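You operate a simulated robot arm through the tools that you are given. There is no shell and no other tool. Be economical: measure what you need, move in short steps, check, and stop when the job is done.

You run a simulated two-armed robot. Do the job below in one go: nothing can be reset, and whatever is moved stays where it is left.

JOB
Pick up the large stone weight with a green hook with one hand, pass it to the other hand and put it on the top of the small cabinet.
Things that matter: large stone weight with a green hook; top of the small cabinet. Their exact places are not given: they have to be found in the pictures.

The check looks at the end state, three seconds after you hand in, the way a careful person would. Anything else that was tipped, shoved, dropped, spilled or broken makes it a failure.

ROBOT AND FRAMES
Two 7-joint arms with two-finger parallel grippers on one trunk, on a base that drives. Base frame: it is fixed to the floor where the robot stands at the start and does not move with it; the origin is under the middle of the robot, x ahead of it, y to its left, z up. Lengths are in mm, angles in degrees, forces in N, time in s.
The left shoulder is at the start at [60, 143, 840], the right one opposite. With the tool pointing down near the work surface each hand reaches from about 300 to 720 mm from the robot's upright axis, wherever it stands, measured 20 degrees to its own side. Places, roughly: top of the small cabinet (24x24 cm) [660, 3060, 740]. Payload 1.57 kg a hand.
The TCP of each hand is the grasp point between the finger pads, 30 mm short of the fingertips. In the tool frame z runs along the fingers and y along their closing line. Largest opening 110 mm; finger width 24, thickness 12; the body of the gripper, 48 by 112 mm, starts 78 mm behind the TCP.
Orientation is that of the tool frame in the base frame, as a unit quaternion [x, y, z, w]. With the fingers straight down and closing along the base's y, the tool's x points along the base's -x, its y along +y and its z along -z.

CONTROLS
- The arms move only by the tool arm_command. It takes "left_series", "right_series" or both (then of equal length, played together; a hand with none holds still); each is one flat list of numbers, 7 for each row, row after row: the turn, a rotation vector about the base's x, y, z in degrees, then the shift along the base's x, y, z in mm, then the opening in per cent of the stroke, from 0 (shut) to 100 (fully open). In form: [ax, ay, az, x, y, z, claw, ax, ay, az, x, y, z, claw, ...]. A call has 1 to 8 rows; each row is the pose to reach, as a shift and turn from the pose commanded when the call began. A row lasts 0.2 s, in which the tool goes at most 50 mm and 8.6 degrees; a call with a longer step from one row to the next is refused whole, and so is a gripper value outside its range. A pose out of reach is approached as far as the arm can. The call stops where the force on the tool passes 40 N (or 10 N more than at its start, if that is more) or the arm is blocked; 0.2 s more then pass. Each finger travels about 45 mm/s and halts on what it meets, pressing with about 27 N; the grip force reading is that of the motor and also rises with nothing between the fingers. The clock runs only during rows and for 0.2 s after the last one: add rows that repeat a pose to give the fingers time. It gives the time, the measured TCP pose, the force on the tool (base axes), the opening and the grip force at its end, in the units of the frame above (readings bear some noise), with the torque about the TCP (base axes, N m) and any sound that the robot's microphone picked up.
- Cameras (640 x 400 px; columns grow to the right, rows downward): "scene" is now at [52.3, -29.4, 1461.5]; the picture's right is [-0.34, -0.94, 0.00], its down [-0.62, 0.23, -0.75] and it looks along [0.71, -0.26, -0.66] (base axes); focal length 289 px, centre (320, 200). "left" rides on the left gripper at [70, -16, -141] in its tool frame; the picture's right is [0.23, 0.97, 0.00], its down [-0.85, 0.20, -0.48] and it looks along [-0.47, 0.11, 0.88] (tool axes); focal length 222 px, centre (320, 200). "right" rides on the right gripper at [70, 16, -141] in its tool frame; the picture's right is [-0.23, 0.97, 0.00], its down [-0.85, -0.20, -0.48] and it looks along [-0.47, -0.11, 0.88] (tool axes); focal length 222 px, centre (320, 200).
- grab_frame(camera): a new picture of that camera. The clock stands still meanwhile.
- move_column(by): slides the trunk up (or, below 0, down) by that many mm; the arms and the scene camera ride with it, the base frame stays. It gives what a move gives, with no picture.
- steer(legs): drives the robot by 1 to 6 legs, each [ahead, left, turn to the left] in mm, mm and degrees, along the robot's own axes; the way and the turn of a leg run together, so that a leg with both is an arc; at most 1500 mm and 180 degrees a leg. The arms and the cameras ride along, it lands a little off, and it stops where it bumps. It gives what a move gives.
- turn_head(pan, tilt): turns the head with the scene camera to pan (to the left, within 86 degrees either way) and tilt (down, from -29 to 69), counted from straight ahead of the robot. It gives what a move gives.
- pixel_to_xyz(camera, pixels): for up to 12 pixels [column, row] of the newest picture of that camera ("zoom" is the newest enlarged one), the place [x, y, z] in the base frame of the surface seen there, good to about 2 mm. The clock stands still meanwhile.
- enlarge(camera, box): a new picture of the part [left, top, right, bottom] of that camera's present view, enlarged. The clock stands still meanwhile.
- hand_in(): hands the job in; it is judged then, once.

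Work in short steps. Measure before you move; look again where a grasp or a placing could have gone wrong, and mend it. You have 80 turns and 62 pictures in all, those below and enlarged ones among them. Open the grippers and draw the arms clear of the work before you hand the job in, unless the task says otherwise; then end with one line.

The tools are called after "Request:" as a command line: name --argument value ..., lists and objects as JSON in quotes. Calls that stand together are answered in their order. arm_command: Moves the arms, as the interface text tells. Its arguments: {"type":"object","properties":{"left_series":{"type":"array","items":{"type":"number"}},"right_series":{"type":"array","items":{"type":"number"}}},"required":[]} The other tools are called the same way: move_column (by) slides the trunk up or down; steer (legs) drives the base; turn_head (pan, tilt) turns the head that bears the scene camera; grab_frame (camera) takes a picture; pixel_to_xyz (camera, pixels) gives the place of the surface under pixels of a picture; enlarge (camera, box) takes an enlarged picture of a part of a camera's view; hand_in () hands the job in.

At the start:

```text
t: 0.0
left_position: [508.7, 39.0, 1003.8]
left_ee_rot: [-0.001, 1.0, 0.0, 0.0]
left_ft_force: [-0.3, 0.0, -0.1]
left_torque: [-0.01, 0.06, 0.01]
left_width: 110.4
left_finger_force: 0.1
right_position: [459.4, -428.0, 1004.6]
right_ee_rot: [-0.001, 1.0, -0.001, 0.0]
right_ft_force: [-0.1, -0.5, -0.9]
right_torque: [0.0, -0.02, -0.02]
right_width: 110.1
right_finger_force: 0.0
trunk travel left (down, up): [-439.0, 151.0]
robot x, y, heading: [0.2, -3.5, -0.1]
head pan, tilt: [-20.1, 41.1]
```

scene: 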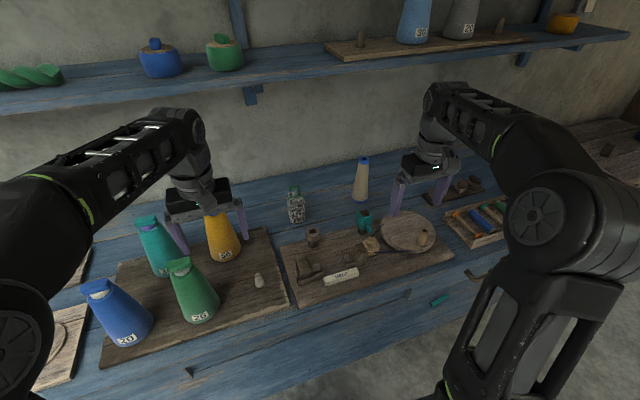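
right: 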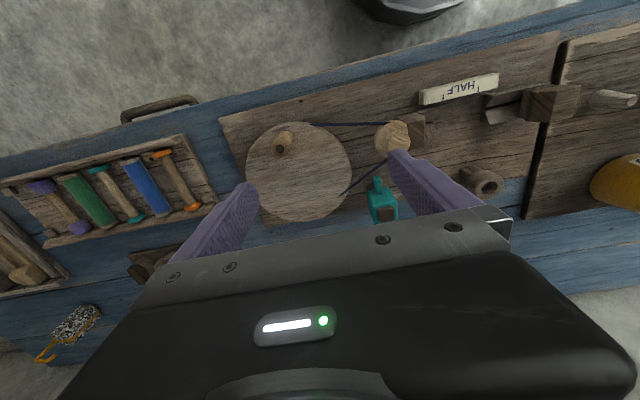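
left: 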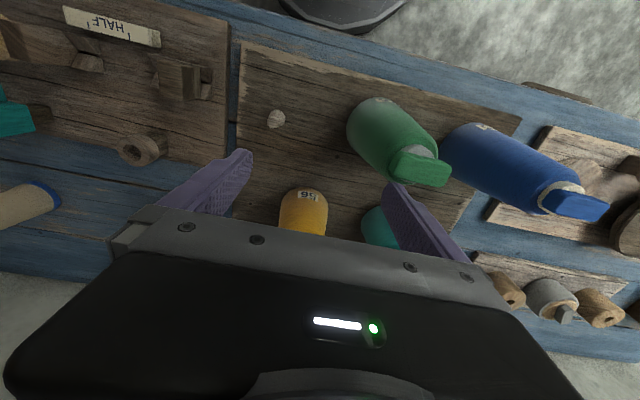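

The scene shows a speckled item with a green top near (296,205), and the right picture a speckled one with an orange hook at (75,325). I'll enlarge the first and look around.

Request:
enlarge --camera "scene" --box '[240, 140, 480, 290]'

Request:
turn_head --pan -60 --tilt 35

Request:
grab_frame --camera "scene"

```text
2.67 times, centred on (360, 215) of scene
```

zoom: 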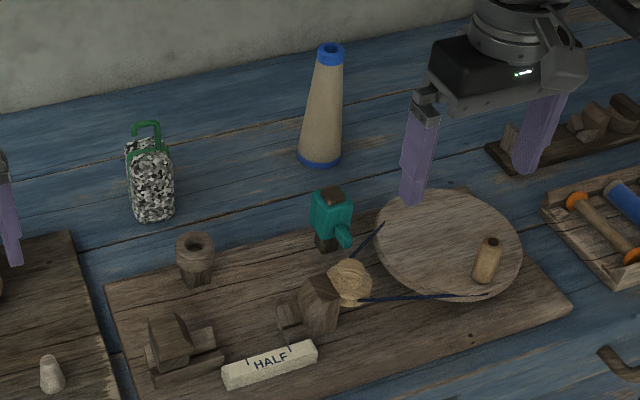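

```text
t: 1.1
left_position: [509.2, 40.2, 1003.2]
left_ee_rot: [0.001, 1.0, 0.0, 0.0]
left_ft_force: [0.5, 0.0, 0.1]
left_torque: [-0.01, 0.0, 0.02]
left_width: 109.9
left_finger_force: 0.1
right_position: [458.1, -428.0, 1004.0]
right_ee_rot: [0.0, 1.0, 0.0, 0.0]
right_ft_force: [0.4, 1.0, 0.2]
right_torque: [-0.02, 0.02, -0.03]
right_width: 110.0
right_finger_force: 0.0
trunk travel left (down, up): [-439.0, 151.0]
robot x, y, heading: [-1.4, -3.5, -0.1]
head pan, tilt: [-60.0, 35.0]
```

```text
57 pictures are left
```

scene: 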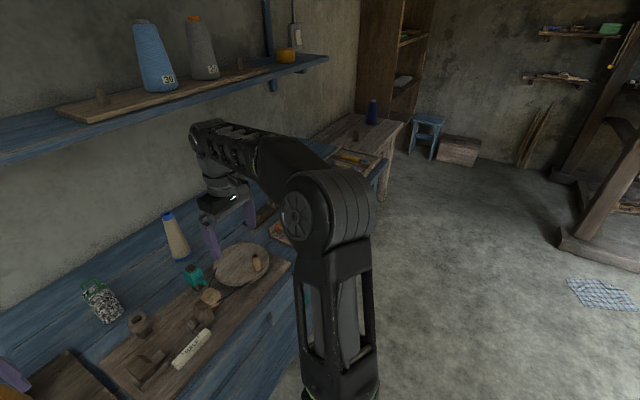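

The green-hooked speckled weight stands at about (103,300). I'll measure it and look to the left for other candidates and the cabinet.

Request:
pixel_to_xyz --camera "scene" --pixels '[[103, 300], [107, 318], [92, 285], [120, 310], [90, 306], [88, 281], [98, 281], [100, 290]]'

Request:
turn_head --pan 60 --tilt 30

Request:
grab_frame --camera "scene"

Request:
enlarge --camera "right" --box '[0, 260, 160, 380]'

```text
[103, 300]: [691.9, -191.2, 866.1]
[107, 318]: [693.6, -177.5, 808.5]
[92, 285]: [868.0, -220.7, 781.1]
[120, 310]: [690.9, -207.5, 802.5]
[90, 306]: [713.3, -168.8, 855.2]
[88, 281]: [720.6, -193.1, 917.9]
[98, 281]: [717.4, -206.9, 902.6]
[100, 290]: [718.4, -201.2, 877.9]
```

```text
t: 3.1
left_position: [510.6, 39.5, 1004.1]
left_ee_rot: [0.0, 1.0, 0.0, 0.001]
left_ft_force: [-0.2, 0.7, 0.1]
left_torque: [0.0, 0.0, 0.03]
left_width: 110.0
left_finger_force: 0.0
right_position: [459.2, -427.5, 1003.6]
right_ee_rot: [0.0, 1.0, 0.0, -0.001]
right_ft_force: [-0.4, 0.3, 0.0]
right_torque: [-0.03, 0.03, -0.01]
right_width: 109.9
right_finger_force: 0.0
trunk travel left (down, up): [-439.0, 151.0]
robot x, y, heading: [1.8, -2.2, -0.0]
head pan, tilt: [60.0, 30.0]
```

```text
56 pictures are left
```

scene: 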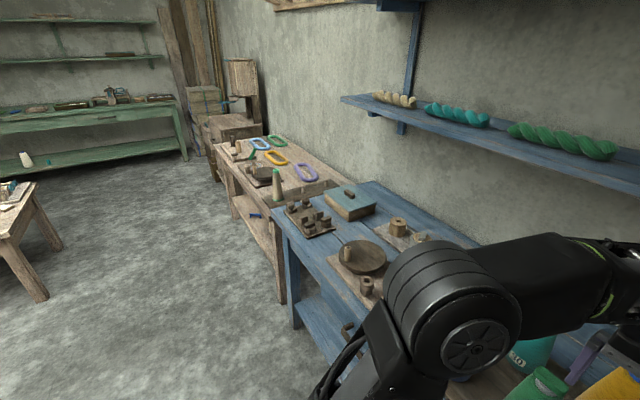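

```text
3.33 times, centred on (80, 320) of right
```

zoom: 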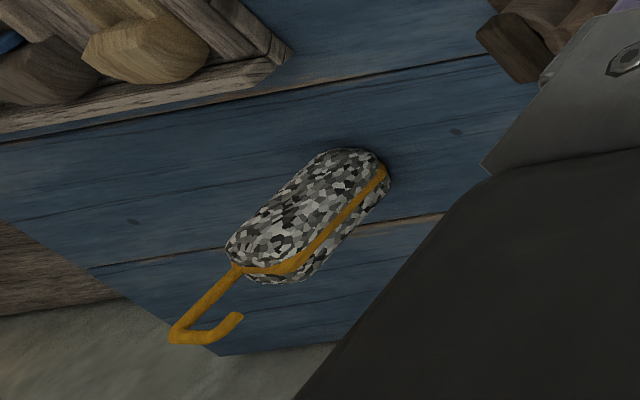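

The far cabinet seems to be at about (230,125). I'll enlarge it and measure, then look at the weight head-on.

Request:
enlarge --camera "scene" --box '[160, 40, 340, 220]'

Request:
pixel_to_xyz --camera "scene" --pixels '[[230, 122], [215, 120], [240, 125], [255, 122], [240, 118], [225, 130], [260, 130], [240, 70], [240, 160]]'

Request:
turn_head --pan -15 --tilt 45

Request:
grab_frame --camera "scene"

```text
2.22 times, centred on (250, 130) of scene
```

zoom: 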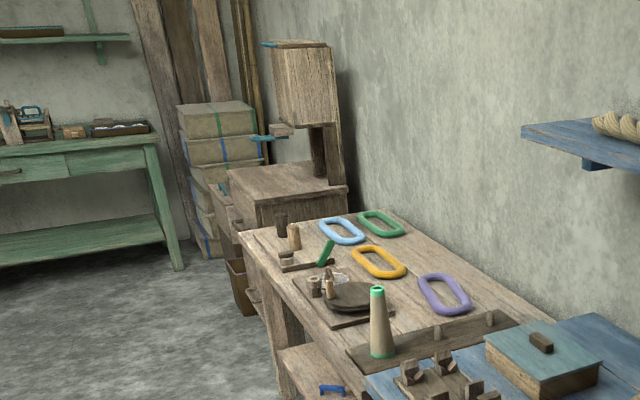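

```text
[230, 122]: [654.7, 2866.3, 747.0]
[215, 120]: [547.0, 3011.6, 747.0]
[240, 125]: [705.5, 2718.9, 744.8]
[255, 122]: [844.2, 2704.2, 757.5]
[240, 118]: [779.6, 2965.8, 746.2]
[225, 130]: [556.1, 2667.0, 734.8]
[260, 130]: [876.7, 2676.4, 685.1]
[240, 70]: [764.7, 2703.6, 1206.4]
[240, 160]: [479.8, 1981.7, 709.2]
```

```text
t: 4.5
left_position: [510.1, 39.8, 1003.8]
left_ee_rot: [0.0, 1.0, 0.0, 0.0]
left_ft_force: [-0.7, 0.1, 0.4]
left_torque: [0.0, 0.03, 0.0]
left_width: 110.1
left_finger_force: 0.0
right_position: [459.8, -428.0, 1003.1]
right_ee_rot: [0.0, 1.0, 0.0, 0.0]
right_ft_force: [-0.3, -0.4, 0.9]
right_torque: [0.01, 0.01, -0.01]
right_width: 110.1
right_finger_force: 0.1
trunk travel left (down, up): [-439.0, 151.0]
robot x, y, heading: [-0.9, 3.6, 0.2]
head pan, tilt: [-15.0, 45.0]
```

```text
53 pictures are left
```

scene: 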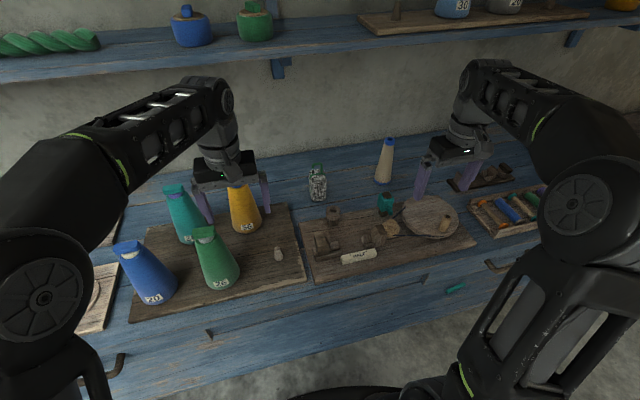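

Enlarging the weight for geometry and checking the small green thing at (455,287) and the far right objects.

Request:
enlarge --camera "scene" --box '[278, 140, 358, 220]'

Request:
pixel_to_xyz --camera "zoom" --pixels '[[320, 350], [260, 350], [375, 350], [320, 270], [320, 470], [260, 270], [380, 270], [345, 200], [300, 220], [320, 240], [230, 470], [420, 470]]'

Request:
enlarge --camera "scene" --box '[400, 130, 560, 310]'

Request:
pixel_to_xyz --camera "scene" --pixels '[[300, 290], [300, 330], [400, 300], [320, 388], [200, 330], [385, 180], [245, 200], [388, 140], [335, 212]]'

```text
5.00 times, centred on (318, 180) of scene
```

zoom: 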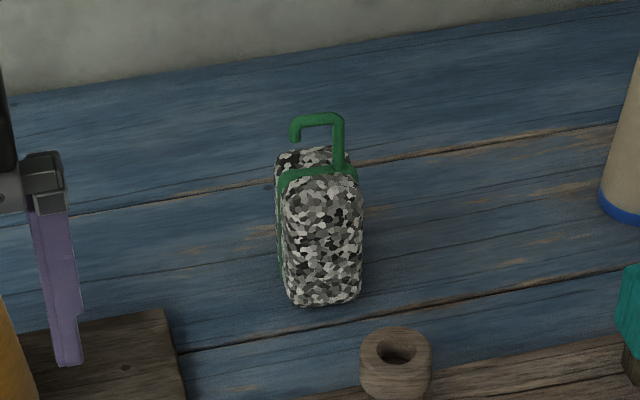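

```text
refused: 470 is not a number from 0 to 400
```

```text
2.22 times, centred on (480, 220) of scene
```

zoom: 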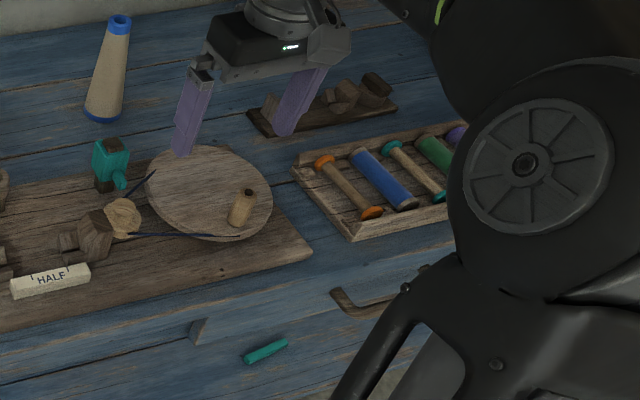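

```text
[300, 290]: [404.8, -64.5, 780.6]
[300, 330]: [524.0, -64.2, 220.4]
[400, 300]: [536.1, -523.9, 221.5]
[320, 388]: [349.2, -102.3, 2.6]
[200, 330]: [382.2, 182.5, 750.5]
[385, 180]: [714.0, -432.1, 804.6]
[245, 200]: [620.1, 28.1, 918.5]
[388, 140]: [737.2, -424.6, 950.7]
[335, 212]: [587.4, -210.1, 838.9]
```

Weight clearly visible; measuring its faces with a fresh zoom.

Request:
enlarge --camera "scene" --box '[298, 158, 338, 208]'

Request:
pixel_to_xyz --camera "scene" --pixels '[[319, 200], [324, 195], [314, 192], [326, 185], [313, 182], [320, 180], [318, 171], [314, 172], [320, 164], [322, 168], [311, 178], [311, 190]]'

```text
8.00 times, centred on (318, 183) of scene
```

zoom: 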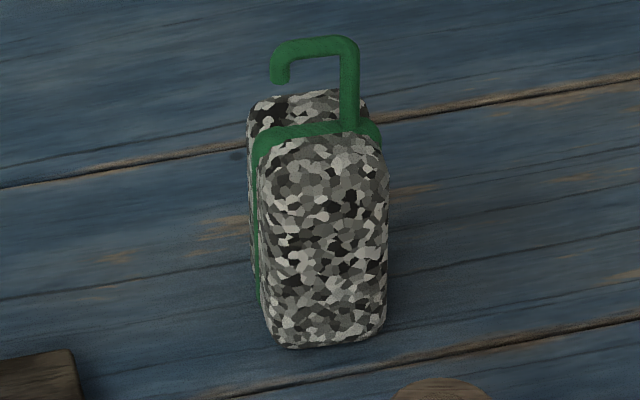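

```text
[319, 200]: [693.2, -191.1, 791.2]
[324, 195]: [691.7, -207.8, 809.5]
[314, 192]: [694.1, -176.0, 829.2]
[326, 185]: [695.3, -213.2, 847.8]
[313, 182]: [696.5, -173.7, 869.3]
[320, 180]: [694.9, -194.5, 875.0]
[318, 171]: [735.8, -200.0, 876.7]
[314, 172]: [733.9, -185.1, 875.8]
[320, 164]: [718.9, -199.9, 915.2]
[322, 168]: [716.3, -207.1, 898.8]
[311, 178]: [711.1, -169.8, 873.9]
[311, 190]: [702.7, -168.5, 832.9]
```

The weight is about 50x48 mm, centred (717,-192), body top ~885, hook top ~920. It is slightly beyond reach, so I look down to see whether the base has clearance to drive ahead.

Request:
turn_head --pan 0 --tilt 69

Request:
grab_frame --camera "scene"

Request:
pixel_to_xyz --camera "scene" --pixels '[[320, 250], [320, 270], [320, 290], [320, 310], [320, 330], [320, 350], [280, 350], [320, 370], [320, 390], [400, 300]]'

```text
t: 5.4
left_position: [508.7, 39.1, 1003.9]
left_ee_rot: [0.0, 1.0, 0.0, 0.0]
left_ft_force: [-0.4, -0.4, -0.5]
left_torque: [0.0, -0.01, 0.0]
left_width: 109.9
left_finger_force: 0.1
right_position: [458.3, -427.1, 1004.0]
right_ee_rot: [0.0, 1.0, 0.0, 0.001]
right_ft_force: [0.1, -0.4, 0.2]
right_torque: [0.02, 0.03, 0.0]
right_width: 110.2
right_finger_force: 0.2
trunk travel left (down, up): [-439.0, 151.0]
robot x, y, heading: [-1.2, -0.1, 0.0]
head pan, tilt: [0.0, 68.8]
```

```text
49 pictures are left
```

scene: 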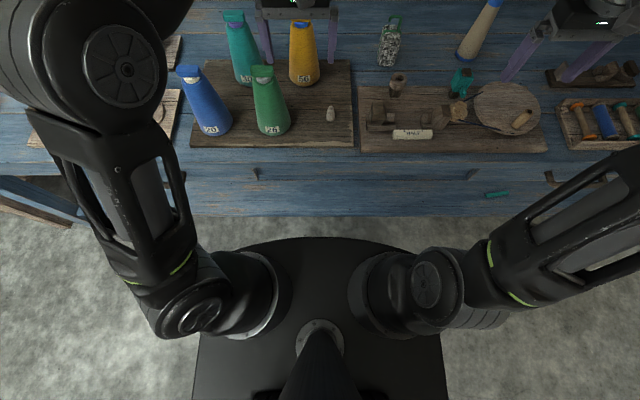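

```text
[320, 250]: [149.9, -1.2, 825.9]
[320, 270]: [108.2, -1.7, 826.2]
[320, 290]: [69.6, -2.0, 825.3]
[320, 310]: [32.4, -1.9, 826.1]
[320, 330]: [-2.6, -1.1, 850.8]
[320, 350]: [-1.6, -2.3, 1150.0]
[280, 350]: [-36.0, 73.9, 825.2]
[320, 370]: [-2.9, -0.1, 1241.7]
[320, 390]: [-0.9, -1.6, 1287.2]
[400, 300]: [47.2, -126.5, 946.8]
```

Trunk front is at x≈180; measuring the table front edge and knobs.

Request:
pixel_to_xyz --camera "scene" --pixels '[[320, 170], [320, 190], [320, 205], [320, 212], [320, 222], [472, 174], [257, 174], [550, 178], [500, 193], [360, 232], [320, 236], [320, 240]]'

```text
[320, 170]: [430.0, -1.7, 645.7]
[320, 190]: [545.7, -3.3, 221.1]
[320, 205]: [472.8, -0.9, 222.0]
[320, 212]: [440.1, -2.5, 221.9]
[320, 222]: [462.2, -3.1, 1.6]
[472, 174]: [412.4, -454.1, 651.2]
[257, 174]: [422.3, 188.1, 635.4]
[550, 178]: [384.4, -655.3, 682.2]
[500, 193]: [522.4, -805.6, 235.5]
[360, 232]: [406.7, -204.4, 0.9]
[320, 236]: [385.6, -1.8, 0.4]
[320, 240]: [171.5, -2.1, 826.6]
```

Table edge is at x≈385, so there's room. Driving ahead 90.

Request:
steer --legs '[[90, 0, 0]]'

```text
t: 6.5
left_position: [600.4, 39.8, 1002.6]
left_ee_rot: [0.0, 1.0, 0.001, 0.001]
left_ft_force: [-0.3, 0.5, -0.8]
left_torque: [0.01, 0.04, 0.02]
left_width: 110.2
left_finger_force: 0.0
right_position: [550.4, -427.3, 1002.7]
right_ee_rot: [-0.001, 1.0, 0.0, -0.001]
right_ft_force: [0.0, 0.0, 0.0]
right_torque: [0.02, 0.04, 0.05]
right_width: 110.1
right_finger_force: 0.0
trunk travel left (down, up): [-439.0, 151.0]
robot x, y, heading: [89.2, -3.9, -0.0]
head pan, tilt: [0.0, 68.8]
```

Before moving the right hand forward, check the shelf's place and the new scene.

Request:
turn_head --pan -15 --tilt 35

Request:
grab_frame --camera "scene"

Request:
pixel_to_xyz --camera "scene" --pixels '[[300, 110], [330, 100], [200, 110], [330, 80], [320, 230], [300, 90], [440, 60], [400, 80], [350, 100]]'

```text
t: 7.5
left_position: [599.4, 38.6, 1003.1]
left_ee_rot: [0.001, 1.0, 0.0, 0.0]
left_ft_force: [0.2, -0.2, 1.0]
left_torque: [0.02, 0.01, -0.03]
left_width: 109.8
left_finger_force: 0.0
right_position: [549.5, -428.1, 1003.0]
right_ee_rot: [0.0, 1.0, 0.0, 0.0]
right_ft_force: [-0.1, 0.8, -0.3]
right_torque: [0.01, 0.01, -0.05]
right_width: 109.9
right_finger_force: 0.1
trunk travel left (down, up): [-439.0, 151.0]
robot x, y, heading: [87.5, 0.3, 0.1]
head pan, tilt: [-15.0, 35.0]
```

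```text
48 pictures are left
```

scene: 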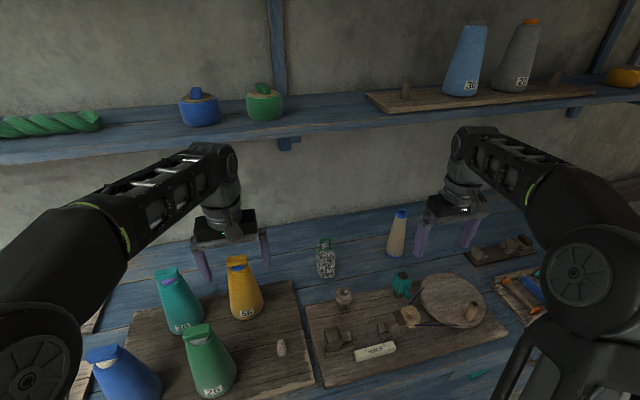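

```text
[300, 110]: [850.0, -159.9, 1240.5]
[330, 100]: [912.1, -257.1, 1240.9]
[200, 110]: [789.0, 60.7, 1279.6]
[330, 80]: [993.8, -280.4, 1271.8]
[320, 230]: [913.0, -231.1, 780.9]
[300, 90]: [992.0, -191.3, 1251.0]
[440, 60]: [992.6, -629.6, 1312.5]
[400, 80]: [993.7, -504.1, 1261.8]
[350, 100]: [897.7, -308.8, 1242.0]
```

Shelf front edge is at x≈790, z≈1240, so I'll bring the right hand low and approach from the front, fingers either side of the weight. First to (600,-192,900).

Request:
arm_command --right_series '[0, 0, 0, 10, 47, 0, 100, 0, 0, 0, 20, 94, 0, 100, 0, 0, 0, 30, 141, 0, 100, 0, 0, 0, 40, 188, 0, 100, 0, 0, 0, 50, 236, 0, 100, 0, 0, 0, 50, 236, -35, 100, 0, 0, 0, 50, 236, -70, 100, 0, 0, 0, 50, 236, -103, 100]'

Request:
grab_frame --camera "right"

Request:
grab_frame --camera "scene"

```text
t: 9.3
left_position: [600.0, 39.5, 1003.7]
left_ee_rot: [-0.001, 1.0, 0.0, -0.001]
left_ft_force: [0.5, -0.7, 0.1]
left_torque: [0.0, 0.03, 0.02]
left_width: 110.3
left_finger_force: 0.3
right_position: [599.7, -192.0, 898.7]
right_ee_rot: [0.0, 1.0, 0.0, 0.001]
right_ft_force: [-0.5, -0.1, 0.6]
right_torque: [-0.02, 0.02, -0.01]
right_width: 110.0
right_finger_force: 0.0
trunk travel left (down, up): [-439.0, 151.0]
robot x, y, heading: [92.8, -0.0, 0.2]
head pan, tilt: [-15.0, 35.0]
```

```text
47 pictures are left
```

right: 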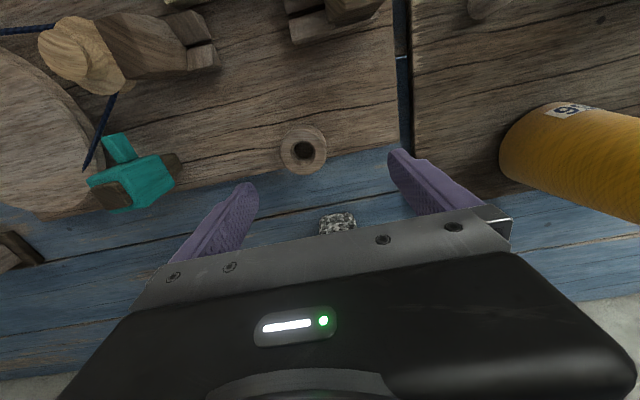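

```text
46 pictures are left
```

scene: 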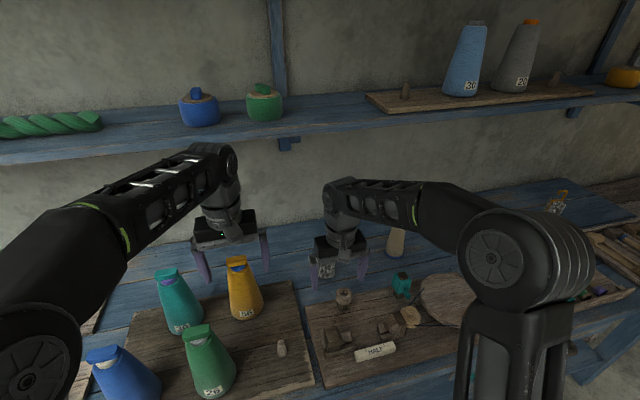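

The weight is centred between the fingers (338,222). Advance to x=717, then down to z=868.

Request:
arm_command --right_series '[0, 0, 0, 40, 0, 0, 100, 0, 0, 0, 80, 0, 0, 100, 0, 0, 0, 117, 0, 0, 100, 0, 0, 0, 117, 0, -15, 100, 0, 0, 0, 117, 0, -31, 100]'

Request:
grab_frame --camera "right"

Request:
enlarge --camera "scene" --box '[280, 160, 400, 300]'

```text
t: 10.5
left_position: [599.5, 39.6, 1003.7]
left_ee_rot: [0.0, 1.0, 0.0, 0.0]
left_ft_force: [-0.1, -0.7, -0.3]
left_torque: [0.01, -0.03, 0.04]
left_width: 109.9
left_finger_force: 0.0
right_position: [717.7, -189.1, 868.3]
right_ee_rot: [0.0, 1.0, 0.001, -0.001]
right_ft_force: [-0.2, -0.1, -0.6]
right_torque: [0.03, -0.01, 0.06]
right_width: 110.1
right_finger_force: 0.1
trunk travel left (down, up): [-439.0, 151.0]
robot x, y, heading: [87.8, -0.4, -0.2]
head pan, tilt: [-15.0, 35.0]
```

```text
45 pictures are left
```

right: 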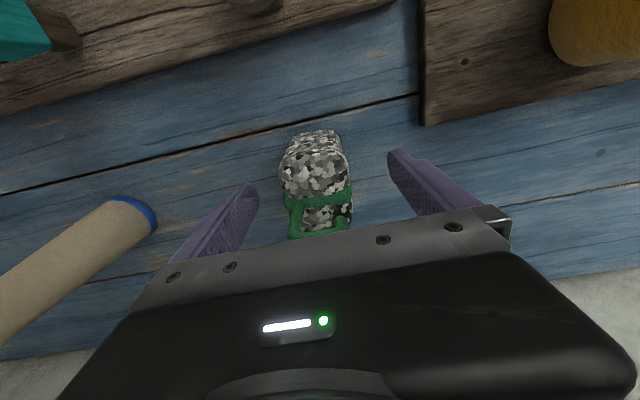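

```text
2.86 times, centred on (340, 230) of scene
```

zoom: 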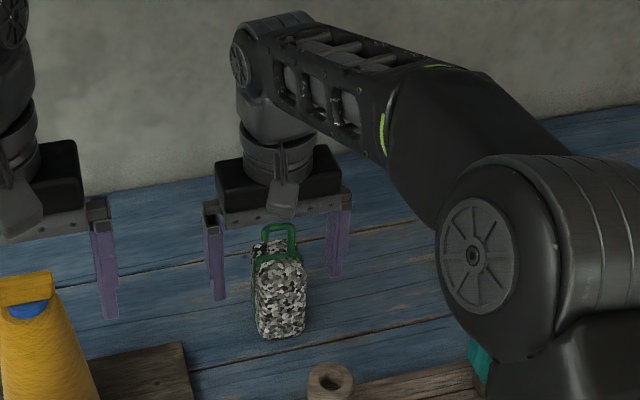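

Fingers straddle the weight. Close.

Request:
arm_command --right_series '[0, 0, 0, 0, 0, 0, 60, 0, 0, 0, 0, 0, 0, 40, 0, 0, 0, 0, 0, 0, 20, 0, 0, 0, 0, 0, 0, 0, 0, 0, 0, 0, 0, 0, 0, 0, 0, 0, 0, 0, 0, 0]'

Request:
enlarge --camera "scene" --box '[280, 160, 400, 300]'

```text
t: 11.9
left_position: [601.6, 39.8, 1003.4]
left_ee_rot: [0.0, 1.0, 0.001, 0.0]
left_ft_force: [0.0, 0.5, -1.0]
left_torque: [-0.02, -0.01, -0.01]
left_width: 110.1
left_finger_force: 0.0
right_position: [717.1, -190.0, 869.6]
right_ee_rot: [0.0, 1.0, 0.001, 0.0]
right_ft_force: [0.9, -1.9, -0.3]
right_torque: [-0.01, -0.09, -0.07]
right_width: 50.8
right_finger_force: 27.0
trunk travel left (down, up): [-439.0, 151.0]
robot x, y, heading: [91.3, 1.4, -0.1]
head pan, tilt: [-15.0, 35.0]
```

```text
2.86 times, centred on (340, 230) of scene
```

zoom: 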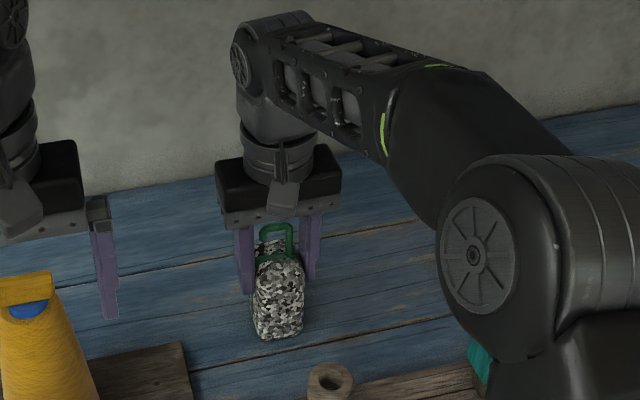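

Gripped at 50.8 mm. Lift 60 mm and check the load.

Request:
arm_command --right_series '[0, 0, 0, 0, 0, 10, 0, 0, 0, 0, 0, 0, 25, 0, 0, 0, 0, 0, 0, 45, 0, 0, 0, 0, 0, 0, 60, 0, 0, 0, 0, 0, 0, 60, 0]'

Request:
enlarge --camera "scene" --box '[280, 140, 400, 280]'

```text
t: 13.1
left_position: [599.3, 40.5, 1003.4]
left_ee_rot: [0.0, 1.0, 0.001, 0.0]
left_ft_force: [-0.1, 0.1, 0.6]
left_torque: [-0.03, -0.01, -0.01]
left_width: 110.1
left_finger_force: 0.0
right_position: [716.8, -190.3, 928.5]
right_ee_rot: [0.001, 1.0, 0.0, 0.0]
right_ft_force: [-1.0, -0.3, -5.8]
right_torque: [-0.01, 0.05, -0.02]
right_width: 50.0
right_finger_force: 26.8
trunk travel left (down, up): [-439.0, 151.0]
robot x, y, heading: [87.7, -0.6, -0.0]
head pan, tilt: [-15.0, 35.0]
```

```text
2.86 times, centred on (340, 210) of scene
```

zoom: 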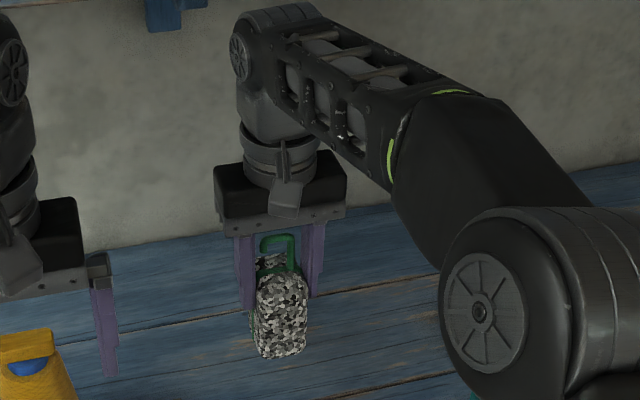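

Held (~0.58 kg). Draw it back and up away from the table.

Request:
arm_command --right_series '[0, 0, 0, -20, 0, 30, 0, 0, 0, 0, -50, 0, 60, 0, 0, 0, 0, -90, -5, 80, 0, 0, 0, 0, -135, -10, 80, 0, 0, 0, 0, -180, -15, 80, 0, 0, 0, 0, -220, -20, 80, 0, 0, 0, 0, -220, -20, 80, 0]'

Request:
steer --legs '[[-600, 0, 0]]'

Request:
grab_frame --camera "scene"

```text
t: 14.7
left_position: [600.1, 39.6, 1002.7]
left_ee_rot: [0.0, 1.0, 0.0, 0.0]
left_ft_force: [0.1, 0.0, 0.0]
left_torque: [0.02, -0.02, 0.02]
left_width: 110.0
left_finger_force: 0.1
right_position: [494.7, -211.5, 1009.1]
right_ee_rot: [0.001, 1.0, 0.0, 0.0]
right_ft_force: [-0.3, 0.6, -5.6]
right_torque: [0.0, 0.04, -0.02]
right_width: 50.1
right_finger_force: 27.1
right hand out of reach, approached as far as the arm can: row 2, 3
trunk travel left (down, up): [-439.0, 151.0]
robot x, y, heading: [90.3, -2.6, 0.1]
head pan, tilt: [-15.0, 35.0]
```

```text
t: 18.0
left_position: [11.2, 37.7, 1003.5]
left_ee_rot: [0.001, 1.0, -0.001, 0.0]
left_ft_force: [0.4, -0.6, 0.1]
left_torque: [0.03, -0.04, 0.0]
left_width: 110.3
left_finger_force: 0.0
right_position: [-95.5, -212.5, 1009.0]
right_ee_rot: [0.001, 1.0, 0.0, 0.0]
right_ft_force: [-0.5, -0.5, -4.5]
right_torque: [-0.02, -0.03, 0.04]
right_width: 49.9
right_finger_force: 27.1
trunk travel left (down, up): [-439.0, 151.0]
robot x, y, heading: [-498.4, -0.7, -0.2]
head pan, tilt: [-15.0, 35.0]
```

```text
41 pictures are left
```

scene: 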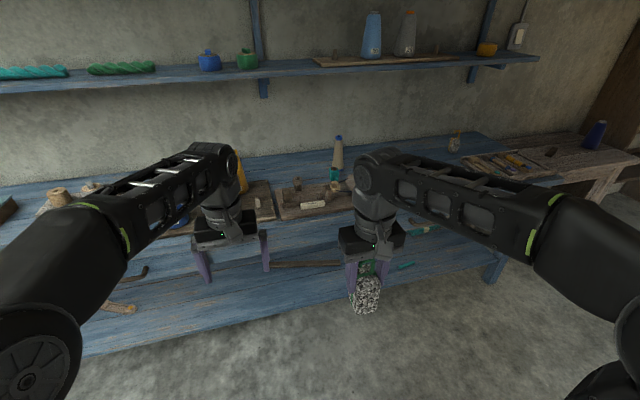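

Clear of the table. Now turn the left hand to a nearly horizontal pose (fingers toward −y, dipping 20°, closing along x), moving it out to the left meanwhile.

Request:
arm_command --left_series '[-4.18, 4.18, 5.97, -7, 20, -5, 100, -8.35, 8.35, 11.94, -15, 40, -10, 100, -12.53, 12.53, 17.91, -22, 60, -16, 100, -16.71, 16.71, 23.88, -30, 80, -21, 100, -20.9, 20.9, 29.85, -37, 100, -27, 100, -25.06, 25.06, 35.8, -45, 120, -32, 100, -29.24, 29.24, 41.8, -52, 140, -38, 100, -33.4, 33.4, 47.75, -60, 160, -43, 100]'

Request:
arm_command --left_series '[-4.18, 4.18, 5.97, 0, 0, 0, 100, -8.35, 8.35, 11.94, 0, 0, 0, 100, -12.53, 12.53, 17.91, 0, 0, 0, 100, -16.71, 16.71, 23.88, 0, 0, 0, 100, -20.9, 20.9, 29.85, 0, 0, 0, 100, -20.9, 20.9, 29.85, 0, 0, 0, 100]'

Request:
grab_frame --camera "scene"

```text
t: 19.8
left_position: [-44.6, 179.9, 1001.5]
left_ee_rot: [-0.367, 0.885, -0.238, -0.159]
left_ft_force: [0.2, 0.6, 0.0]
left_torque: [0.0, 0.0, -0.01]
left_width: 110.1
left_finger_force: 0.1
left hand out of reach, approached as far as the arm can: row 1, 2, 3, 4, 5, 6, 7, 8
right_position: [-94.8, -211.8, 1007.8]
right_ee_rot: [0.001, 1.0, -0.001, 0.0]
right_ft_force: [0.6, 0.9, -4.8]
right_torque: [-0.06, 0.01, 0.03]
right_width: 50.0
right_finger_force: 26.9
trunk travel left (down, up): [-439.0, 151.0]
robot x, y, heading: [-501.8, 0.9, 0.1]
head pan, tilt: [-15.0, 35.0]
```

```text
t: 21.2
left_position: [-44.2, 177.9, 1002.5]
left_ee_rot: [-0.581, 0.663, -0.355, -0.311]
left_ft_force: [0.0, 0.3, 0.1]
left_torque: [0.0, -0.01, 0.01]
left_width: 110.1
left_finger_force: 0.1
right_position: [-93.9, -213.0, 1008.4]
right_ee_rot: [0.001, 1.0, 0.0, -0.001]
right_ft_force: [-0.7, 0.3, -4.0]
right_torque: [0.01, 0.0, -0.03]
right_width: 49.8
right_finger_force: 27.4
trunk travel left (down, up): [-439.0, 151.0]
robot x, y, heading: [-497.9, 1.8, 0.2]
head pan, tilt: [-15.0, 35.0]
```

```text
40 pictures are left
```

scene: 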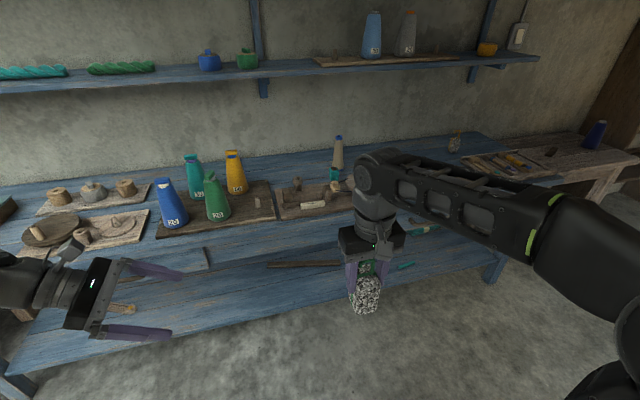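

Left is 16° short of the target orientation. Finish the turn and bring both toward the middle: left to (-48,110,961), right to (-48,-60,1009).

Request:
arm_command --left_series '[-3.4, 1.7, 0.85, -1, -17, -10, 100, -6.8, 3.4, 1.7, -2, -34, -20, 100, -10.2, 5.1, 2.6, -3, -51, -30, 100, -13.65, 6.74, 3.4, -4, -68, -41, 100, -13.65, 6.74, 3.4, -4, -68, -41, 100]' --right_series '[0, 0, 0, 12, 38, 0, 0, 0, 0, 0, 24, 76, 0, 0, 0, 0, 0, 36, 114, 0, 0, 0, 0, 0, 47, 152, 0, 0, 0, 0, 0, 47, 152, 0, 0]'

Request:
turn_head --pan 0 --tilt 45

Request:
grab_frame --camera "scene"

```text
t: 22.4
left_position: [-47.7, 109.8, 961.6]
left_ee_rot: [-0.579, 0.579, -0.406, -0.405]
left_ft_force: [-0.6, 0.2, 0.6]
left_torque: [0.02, 0.0, -0.02]
left_width: 110.2
left_finger_force: 0.1
right_position: [-48.1, -60.5, 1010.0]
right_ee_rot: [0.001, 1.0, 0.0, -0.001]
right_ft_force: [-0.8, 0.0, -5.7]
right_torque: [-0.02, 0.01, 0.06]
right_width: 50.0
right_finger_force: 26.7
trunk travel left (down, up): [-439.0, 151.0]
robot x, y, heading: [-498.7, 1.5, -0.1]
head pan, tilt: [-15.0, 35.0]
```

```text
t: 23.2
left_position: [-47.3, 111.0, 962.3]
left_ee_rot: [-0.579, 0.58, -0.405, -0.406]
left_ft_force: [-0.9, -0.5, 0.5]
left_torque: [0.01, -0.01, 0.0]
left_width: 110.1
left_finger_force: 0.1
right_position: [-47.0, -59.8, 1010.3]
right_ee_rot: [0.0, 1.0, 0.0, 0.001]
right_ft_force: [0.0, -0.6, -5.3]
right_torque: [-0.03, 0.03, 0.0]
right_width: 50.0
right_finger_force: 27.3
trunk travel left (down, up): [-439.0, 151.0]
robot x, y, heading: [-498.9, 1.5, 0.0]
head pan, tilt: [0.0, 45.0]
```

```text
39 pictures are left
```

scene: 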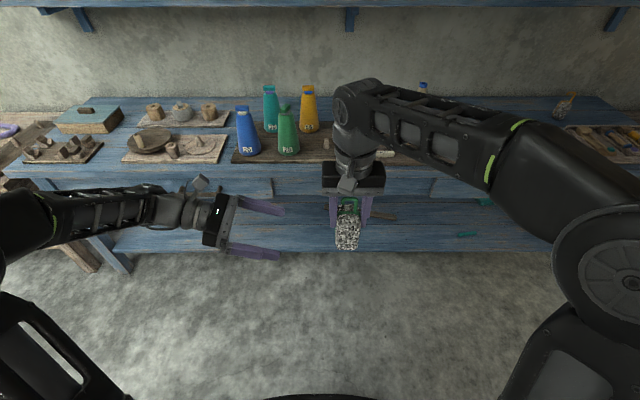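

Orientation reached. Measuring the held weight before sliding the left fingers over it.

Request:
enlarge --camera "scene" --box '[200, 150, 400, 275]'

Request:
pixel_to_xyz --camera "scene" --pixels '[[347, 225], [347, 235], [347, 244], [340, 235], [354, 235], [358, 228], [337, 228], [350, 203]]'

Request:
grab_frame --camera "left"

```text
3.20 times, centred on (300, 212) of scene
```

zoom: 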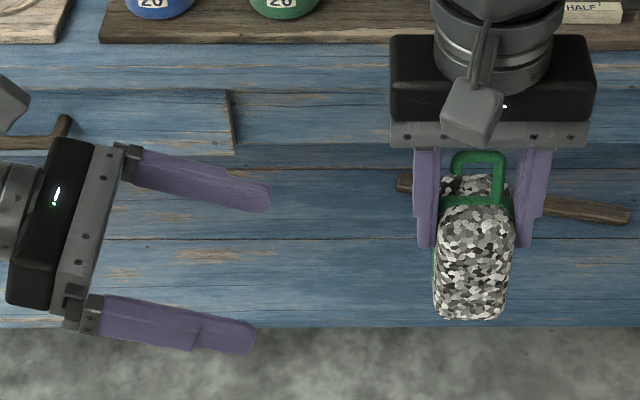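

```text
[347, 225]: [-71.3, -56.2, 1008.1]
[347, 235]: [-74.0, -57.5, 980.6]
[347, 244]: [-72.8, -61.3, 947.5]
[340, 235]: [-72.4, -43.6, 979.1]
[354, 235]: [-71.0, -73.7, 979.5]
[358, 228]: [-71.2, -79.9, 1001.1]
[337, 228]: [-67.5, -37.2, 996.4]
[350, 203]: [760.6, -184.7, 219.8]
```

```text
37 pictures are left
```

left: 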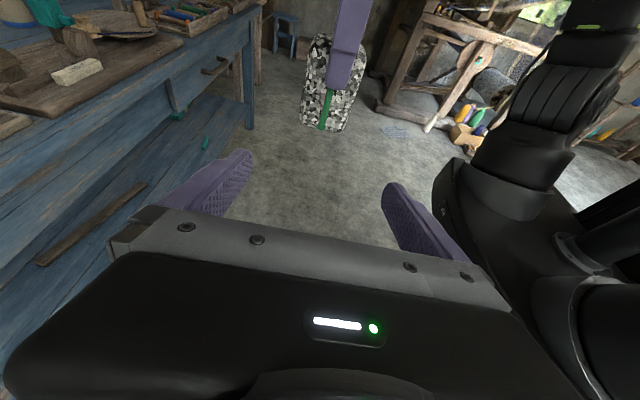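

Weight centre x≈-47, matching the left hand. Slide left hand −168 mm in y, fingers around the lower part.

Request:
arm_command --left_series '[0, 0, 0, 0, -42, 0, 100, 0, 0, 0, 0, -84, 0, 100, 0, 0, 0, 0, -120, 0, 100, 0, 0, 0, 0, -145, 0, 100, 0, 0, 0, 0, -166, 0, 100, 0, 0, 0, 0, -166, 0, 100]'

Request:
enlarge --camera "scene" --box '[240, 150, 440, 275]'

Request:
grab_frame --camera "left"

```text
t: 24.6
left_position: [-46.3, -55.7, 960.6]
left_ee_rot: [-0.579, 0.579, -0.406, -0.405]
left_ft_force: [-0.1, 0.2, 0.5]
left_torque: [0.02, -0.01, 0.03]
left_width: 110.1
left_finger_force: 0.1
right_position: [-48.9, -60.3, 1009.7]
right_ee_rot: [0.0, 1.0, 0.0, -0.001]
right_ft_force: [0.2, 1.0, -5.0]
right_torque: [0.0, 0.04, 0.02]
right_width: 49.7
right_finger_force: 27.2
trunk travel left (down, up): [-439.0, 151.0]
robot x, y, heading: [-501.1, -1.9, 0.1]
head pan, tilt: [0.0, 45.0]
```

```text
3.20 times, centred on (340, 212) of scene
```

zoom: 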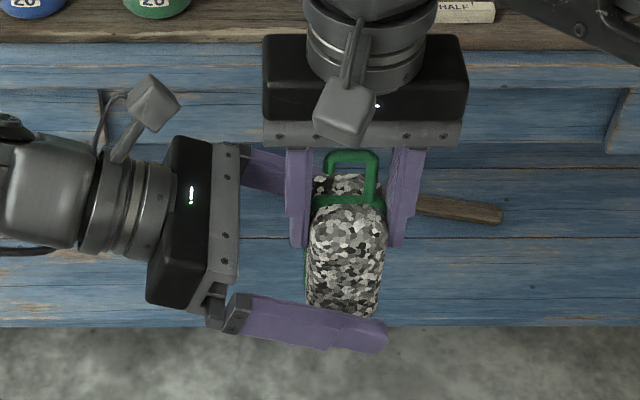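

```text
35 pictures are left
```

left: 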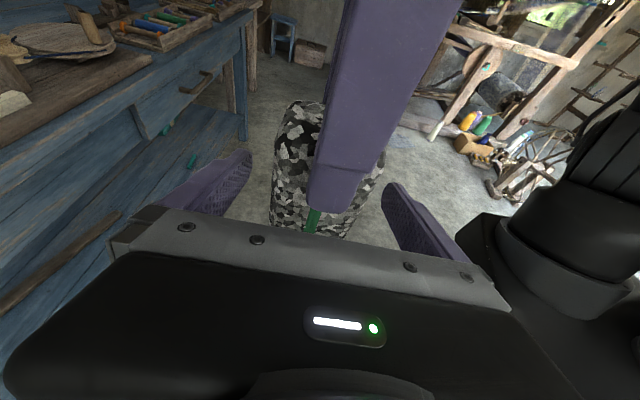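

The left fingers straddle the lower body. Close the left hand.

Request:
arm_command --left_series '[0, 0, 0, 0, 0, 0, 60, 0, 0, 0, 0, 0, 0, 40, 0, 0, 0, 0, 0, 0, 20, 0, 0, 0, 0, 0, 0, 0, 0, 0, 0, 0, 0, 0, 0, 0, 0, 0, 0, 0, 0, 0, 0, 0, 0, 0, 0, 0, 0]'

Request:
enlarge --camera "scene" --box '[240, 150, 440, 275]'

```text
t: 26.2
left_position: [-46.7, -54.9, 960.2]
left_ee_rot: [0.58, -0.578, 0.407, 0.404]
left_ft_force: [17.9, -3.1, 0.5]
left_torque: [0.1, 0.72, -0.37]
left_width: 62.1
left_finger_force: 26.9
right_position: [-48.4, -59.1, 1008.9]
right_ee_rot: [0.001, 1.0, -0.001, -0.001]
right_ft_force: [-19.0, 2.4, -1.4]
right_torque: [0.06, 0.16, 0.45]
right_width: 49.8
right_finger_force: 27.3
trunk travel left (down, up): [-439.0, 151.0]
robot x, y, heading: [-500.7, 1.4, -0.1]
head pan, tilt: [0.0, 45.0]
```

```text
3.20 times, centred on (340, 212) of scene
```

zoom: 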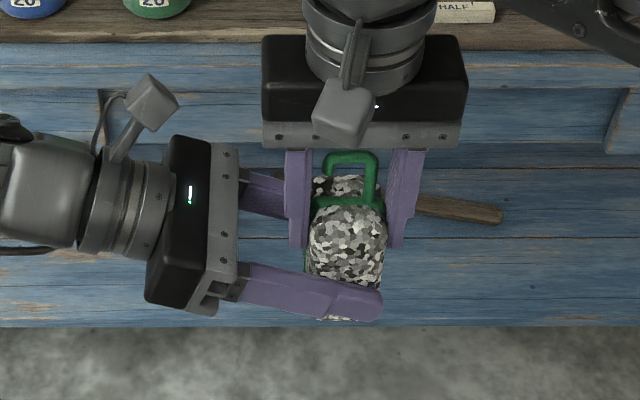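

A net 18 N along x shows only the far finger pressing; the left hand is ~3 mm off-centre. Shift it +3 mm in x and let the fingers settle.

Request:
arm_command --left_series '[0, 0, 0, 1.5, 0, 0, 0, 0, 0, 0, 3, 0, 0, 0, 0, 0, 0, 3, 0, 0, 0, 0, 0, 0, 3, 0, 0, 0]'

```text
t: 27.2
left_position: [-45.3, -55.6, 961.4]
left_ee_rot: [-0.579, 0.58, -0.405, -0.406]
left_ft_force: [11.2, -4.8, -1.2]
left_torque: [0.39, -0.09, 0.0]
left_width: 62.0
left_finger_force: 27.0
right_position: [-47.8, -60.4, 1009.1]
right_ee_rot: [0.0, 1.0, 0.0, 0.0]
right_ft_force: [-11.8, 3.3, 0.1]
right_torque: [-0.17, 0.62, 0.06]
right_width: 49.9
right_finger_force: 27.1
trunk travel left (down, up): [-439.0, 151.0]
robot x, y, heading: [-501.7, -1.9, -0.2]
head pan, tilt: [0.0, 45.0]
```

Request:
arm_command --left_series '[0, 0, 0, 2, 0, 0, 0, 0, 0, 0, 4, -1, 0, 0, 0, 0, 0, 4, -1, 0, 0]'

Request:
enlarge --camera "scene" --box '[280, 170, 380, 265]'

Request:
grab_frame --camera "left"

```text
t: 28.0
left_position: [-43.1, -57.3, 961.2]
left_ee_rot: [-0.577, 0.581, -0.404, -0.408]
left_ft_force: [-19.7, 9.8, 0.3]
left_torque: [-0.57, -0.96, 0.03]
left_width: 61.9
left_finger_force: 27.2
right_position: [-45.2, -60.4, 1009.7]
right_ee_rot: [0.003, 1.0, 0.0, 0.003]
right_ft_force: [20.2, -10.9, -4.5]
right_torque: [0.08, 0.04, -0.16]
right_width: 50.0
right_finger_force: 27.4
trunk travel left (down, up): [-439.0, 151.0]
robot x, y, heading: [-500.3, -1.2, -0.3]
head pan, tilt: [0.0, 45.0]
```

```text
4.21 times, centred on (330, 218) of scene
```

zoom: 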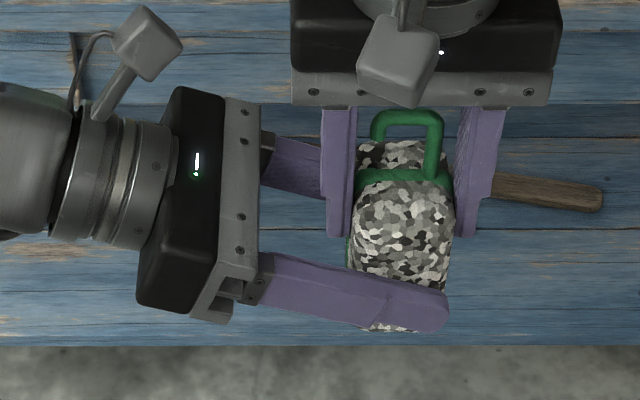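

```text
32 pictures are left
```

left: 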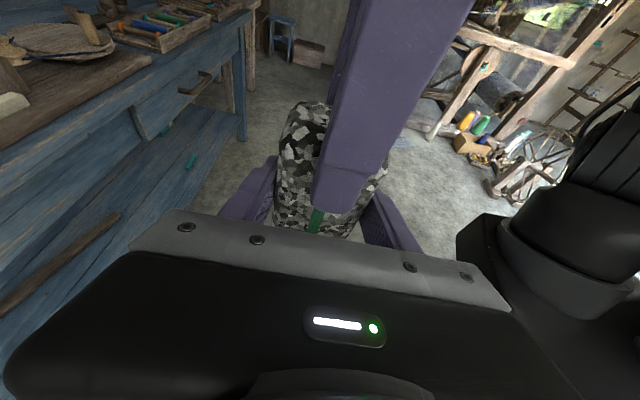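

Firmly gripped now; back off 2 mm to relax the tension.

Request:
arm_command --left_series '[0, 0, 0, -1, 0.5, 0, 0, 0, 0, 0, -2.2, 1, 0, 0, 0, 0, 0, -2.2, 1, 0, 0]'

```text
t: 28.8
left_position: [-42.7, -56.3, 960.5]
left_ee_rot: [-0.578, 0.58, -0.405, -0.406]
left_ft_force: [-24.2, 11.1, 0.4]
left_torque: [-0.63, -0.89, -0.14]
left_width: 61.6
left_finger_force: 27.4
right_position: [-46.6, -61.2, 1009.6]
right_ee_rot: [0.002, 1.0, -0.001, 0.002]
right_ft_force: [25.0, -9.7, -4.0]
right_torque: [0.16, -0.34, -0.06]
right_width: 50.0
right_finger_force: 26.6
trunk travel left (down, up): [-439.0, 151.0]
robot x, y, heading: [-499.9, -2.4, -0.0]
head pan, tilt: [0.0, 45.0]
```

Request:
arm_command --left_series '[0, 0, 0, -1, 0.5, 0, 0, 0, 0, 0, -2, 1, 0, 0, 0, 0, 0, -2, 1, 0, 0, 0, 0, 0, -2, 1, 0, 0]'

```text
t: 29.8
left_position: [-44.6, -55.5, 961.3]
left_ee_rot: [-0.579, 0.58, -0.405, -0.406]
left_ft_force: [-11.4, -0.1, -1.5]
left_torque: [0.52, 0.07, -0.25]
left_width: 61.8
left_finger_force: 26.4
right_position: [-47.7, -59.7, 1009.5]
right_ee_rot: [0.001, 1.0, 0.0, 0.0]
right_ft_force: [11.3, 0.1, 0.7]
right_torque: [-0.46, -0.64, 0.18]
right_width: 50.1
right_finger_force: 27.3
trunk travel left (down, up): [-439.0, 151.0]
robot x, y, heading: [-501.9, 0.9, -0.0]
head pan, tilt: [0.0, 45.0]
```

Tension is down to 11 N. Open the right hand partly (to ~72 mm), then raise it straight up.

Request:
arm_command --right_series '[0, 0, 0, 0, 0, 0, 50, 0, 0, 0, 0, 0, 0, 58, 0, 0, 0, 0, 0, 0, 65, 0, 0, 0, 0, 0, 0, 65]'

Request:
enlarge --camera "scene" --box '[280, 170, 380, 265]'

```text
t: 30.8
left_position: [-44.4, -54.0, 961.6]
left_ee_rot: [-0.578, 0.58, -0.405, -0.406]
left_ft_force: [0.2, -0.5, -0.1]
left_torque: [0.03, -0.02, 0.01]
left_width: 61.9
left_finger_force: 27.0
right_position: [-48.8, -59.0, 1010.1]
right_ee_rot: [0.001, 1.0, 0.0, 0.0]
right_ft_force: [-1.1, 0.6, -0.5]
right_torque: [-0.01, -0.02, 0.02]
right_width: 71.4
right_finger_force: 0.1
trunk travel left (down, up): [-439.0, 151.0]
robot x, y, heading: [-502.0, -1.2, -0.2]
head pan, tilt: [0.0, 45.0]
```

```text
4.21 times, centred on (330, 218) of scene
```

zoom: 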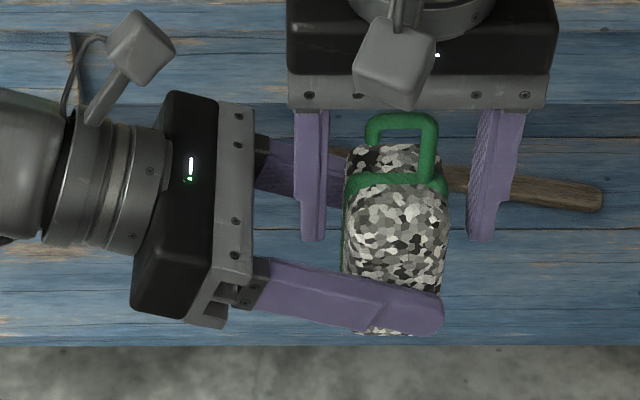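

Right is free. Raise it 120 mm.

Request:
arm_command --right_series '[0, 0, 0, 0, 0, 20, 65, 0, 0, 0, 0, 0, 50, 65, 0, 0, 0, 0, 0, 85, 65, 0, 0, 0, 0, 0, 120, 65, 0, 0, 0, 0, 0, 120, 65]'

Request:
grab_frame --camera "scene"

```text
t: 32.0
left_position: [-43.8, -53.8, 961.8]
left_ee_rot: [-0.579, 0.58, -0.405, -0.406]
left_ft_force: [0.0, -0.6, 0.3]
left_torque: [0.05, -0.02, 0.0]
left_width: 61.9
left_finger_force: 26.9
right_position: [-47.6, -59.1, 1028.7]
right_ee_rot: [0.001, 1.0, 0.0, 0.0]
right_ft_force: [-0.5, 0.0, -0.9]
right_torque: [0.04, -0.01, -0.01]
right_width: 71.4
right_finger_force: 0.1
right hand out of reach, approached as far as the arm can: row 1, 2, 3, 4, 5
trunk travel left (down, up): [-439.0, 151.0]
robot x, y, heading: [-503.5, 1.3, -0.3]
head pan, tilt: [0.0, 45.0]
```

```text
30 pictures are left
```

scene: 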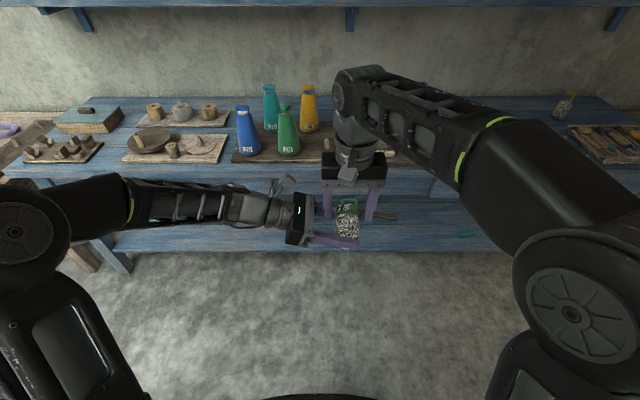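

Right reached its upper limit, so instead lower the left hand (with the weight) 100 mm straight down.

Request:
arm_command --left_series '[0, 0, 0, 0, 0, -20, 0, 0, 0, 0, 0, 0, -45, 0, 0, 0, 0, 0, 0, -75, 0, 0, 0, 0, 0, 0, -100, 0, 0, 0, 0, 0, 0, -100, 0]'

Request:
grab_frame --camera "scene"

```text
t: 33.2
left_position: [-45.1, -55.3, 861.0]
left_ee_rot: [-0.579, 0.58, -0.405, -0.405]
left_ft_force: [-0.2, 0.1, 0.7]
left_torque: [0.01, 0.01, -0.01]
left_width: 62.0
left_finger_force: 27.2
right_position: [-49.5, -58.7, 1030.5]
right_ee_rot: [0.001, 1.0, 0.001, 0.001]
right_ft_force: [0.2, -0.3, 0.0]
right_torque: [-0.03, -0.04, 0.03]
right_width: 71.4
right_finger_force: 0.2
trunk travel left (down, up): [-439.0, 151.0]
robot x, y, heading: [-497.2, 3.1, -0.4]
head pan, tilt: [0.0, 45.0]
```

```text
29 pictures are left
```

scene: 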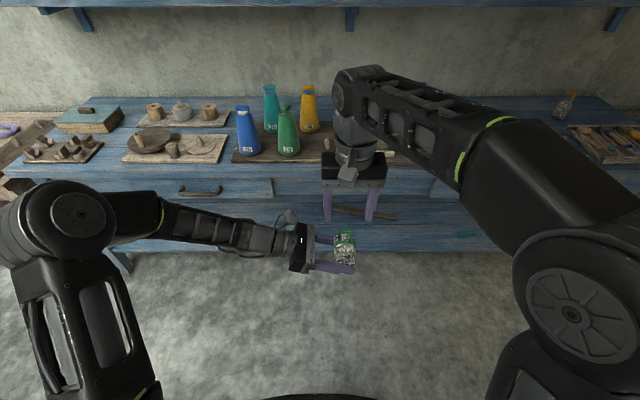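

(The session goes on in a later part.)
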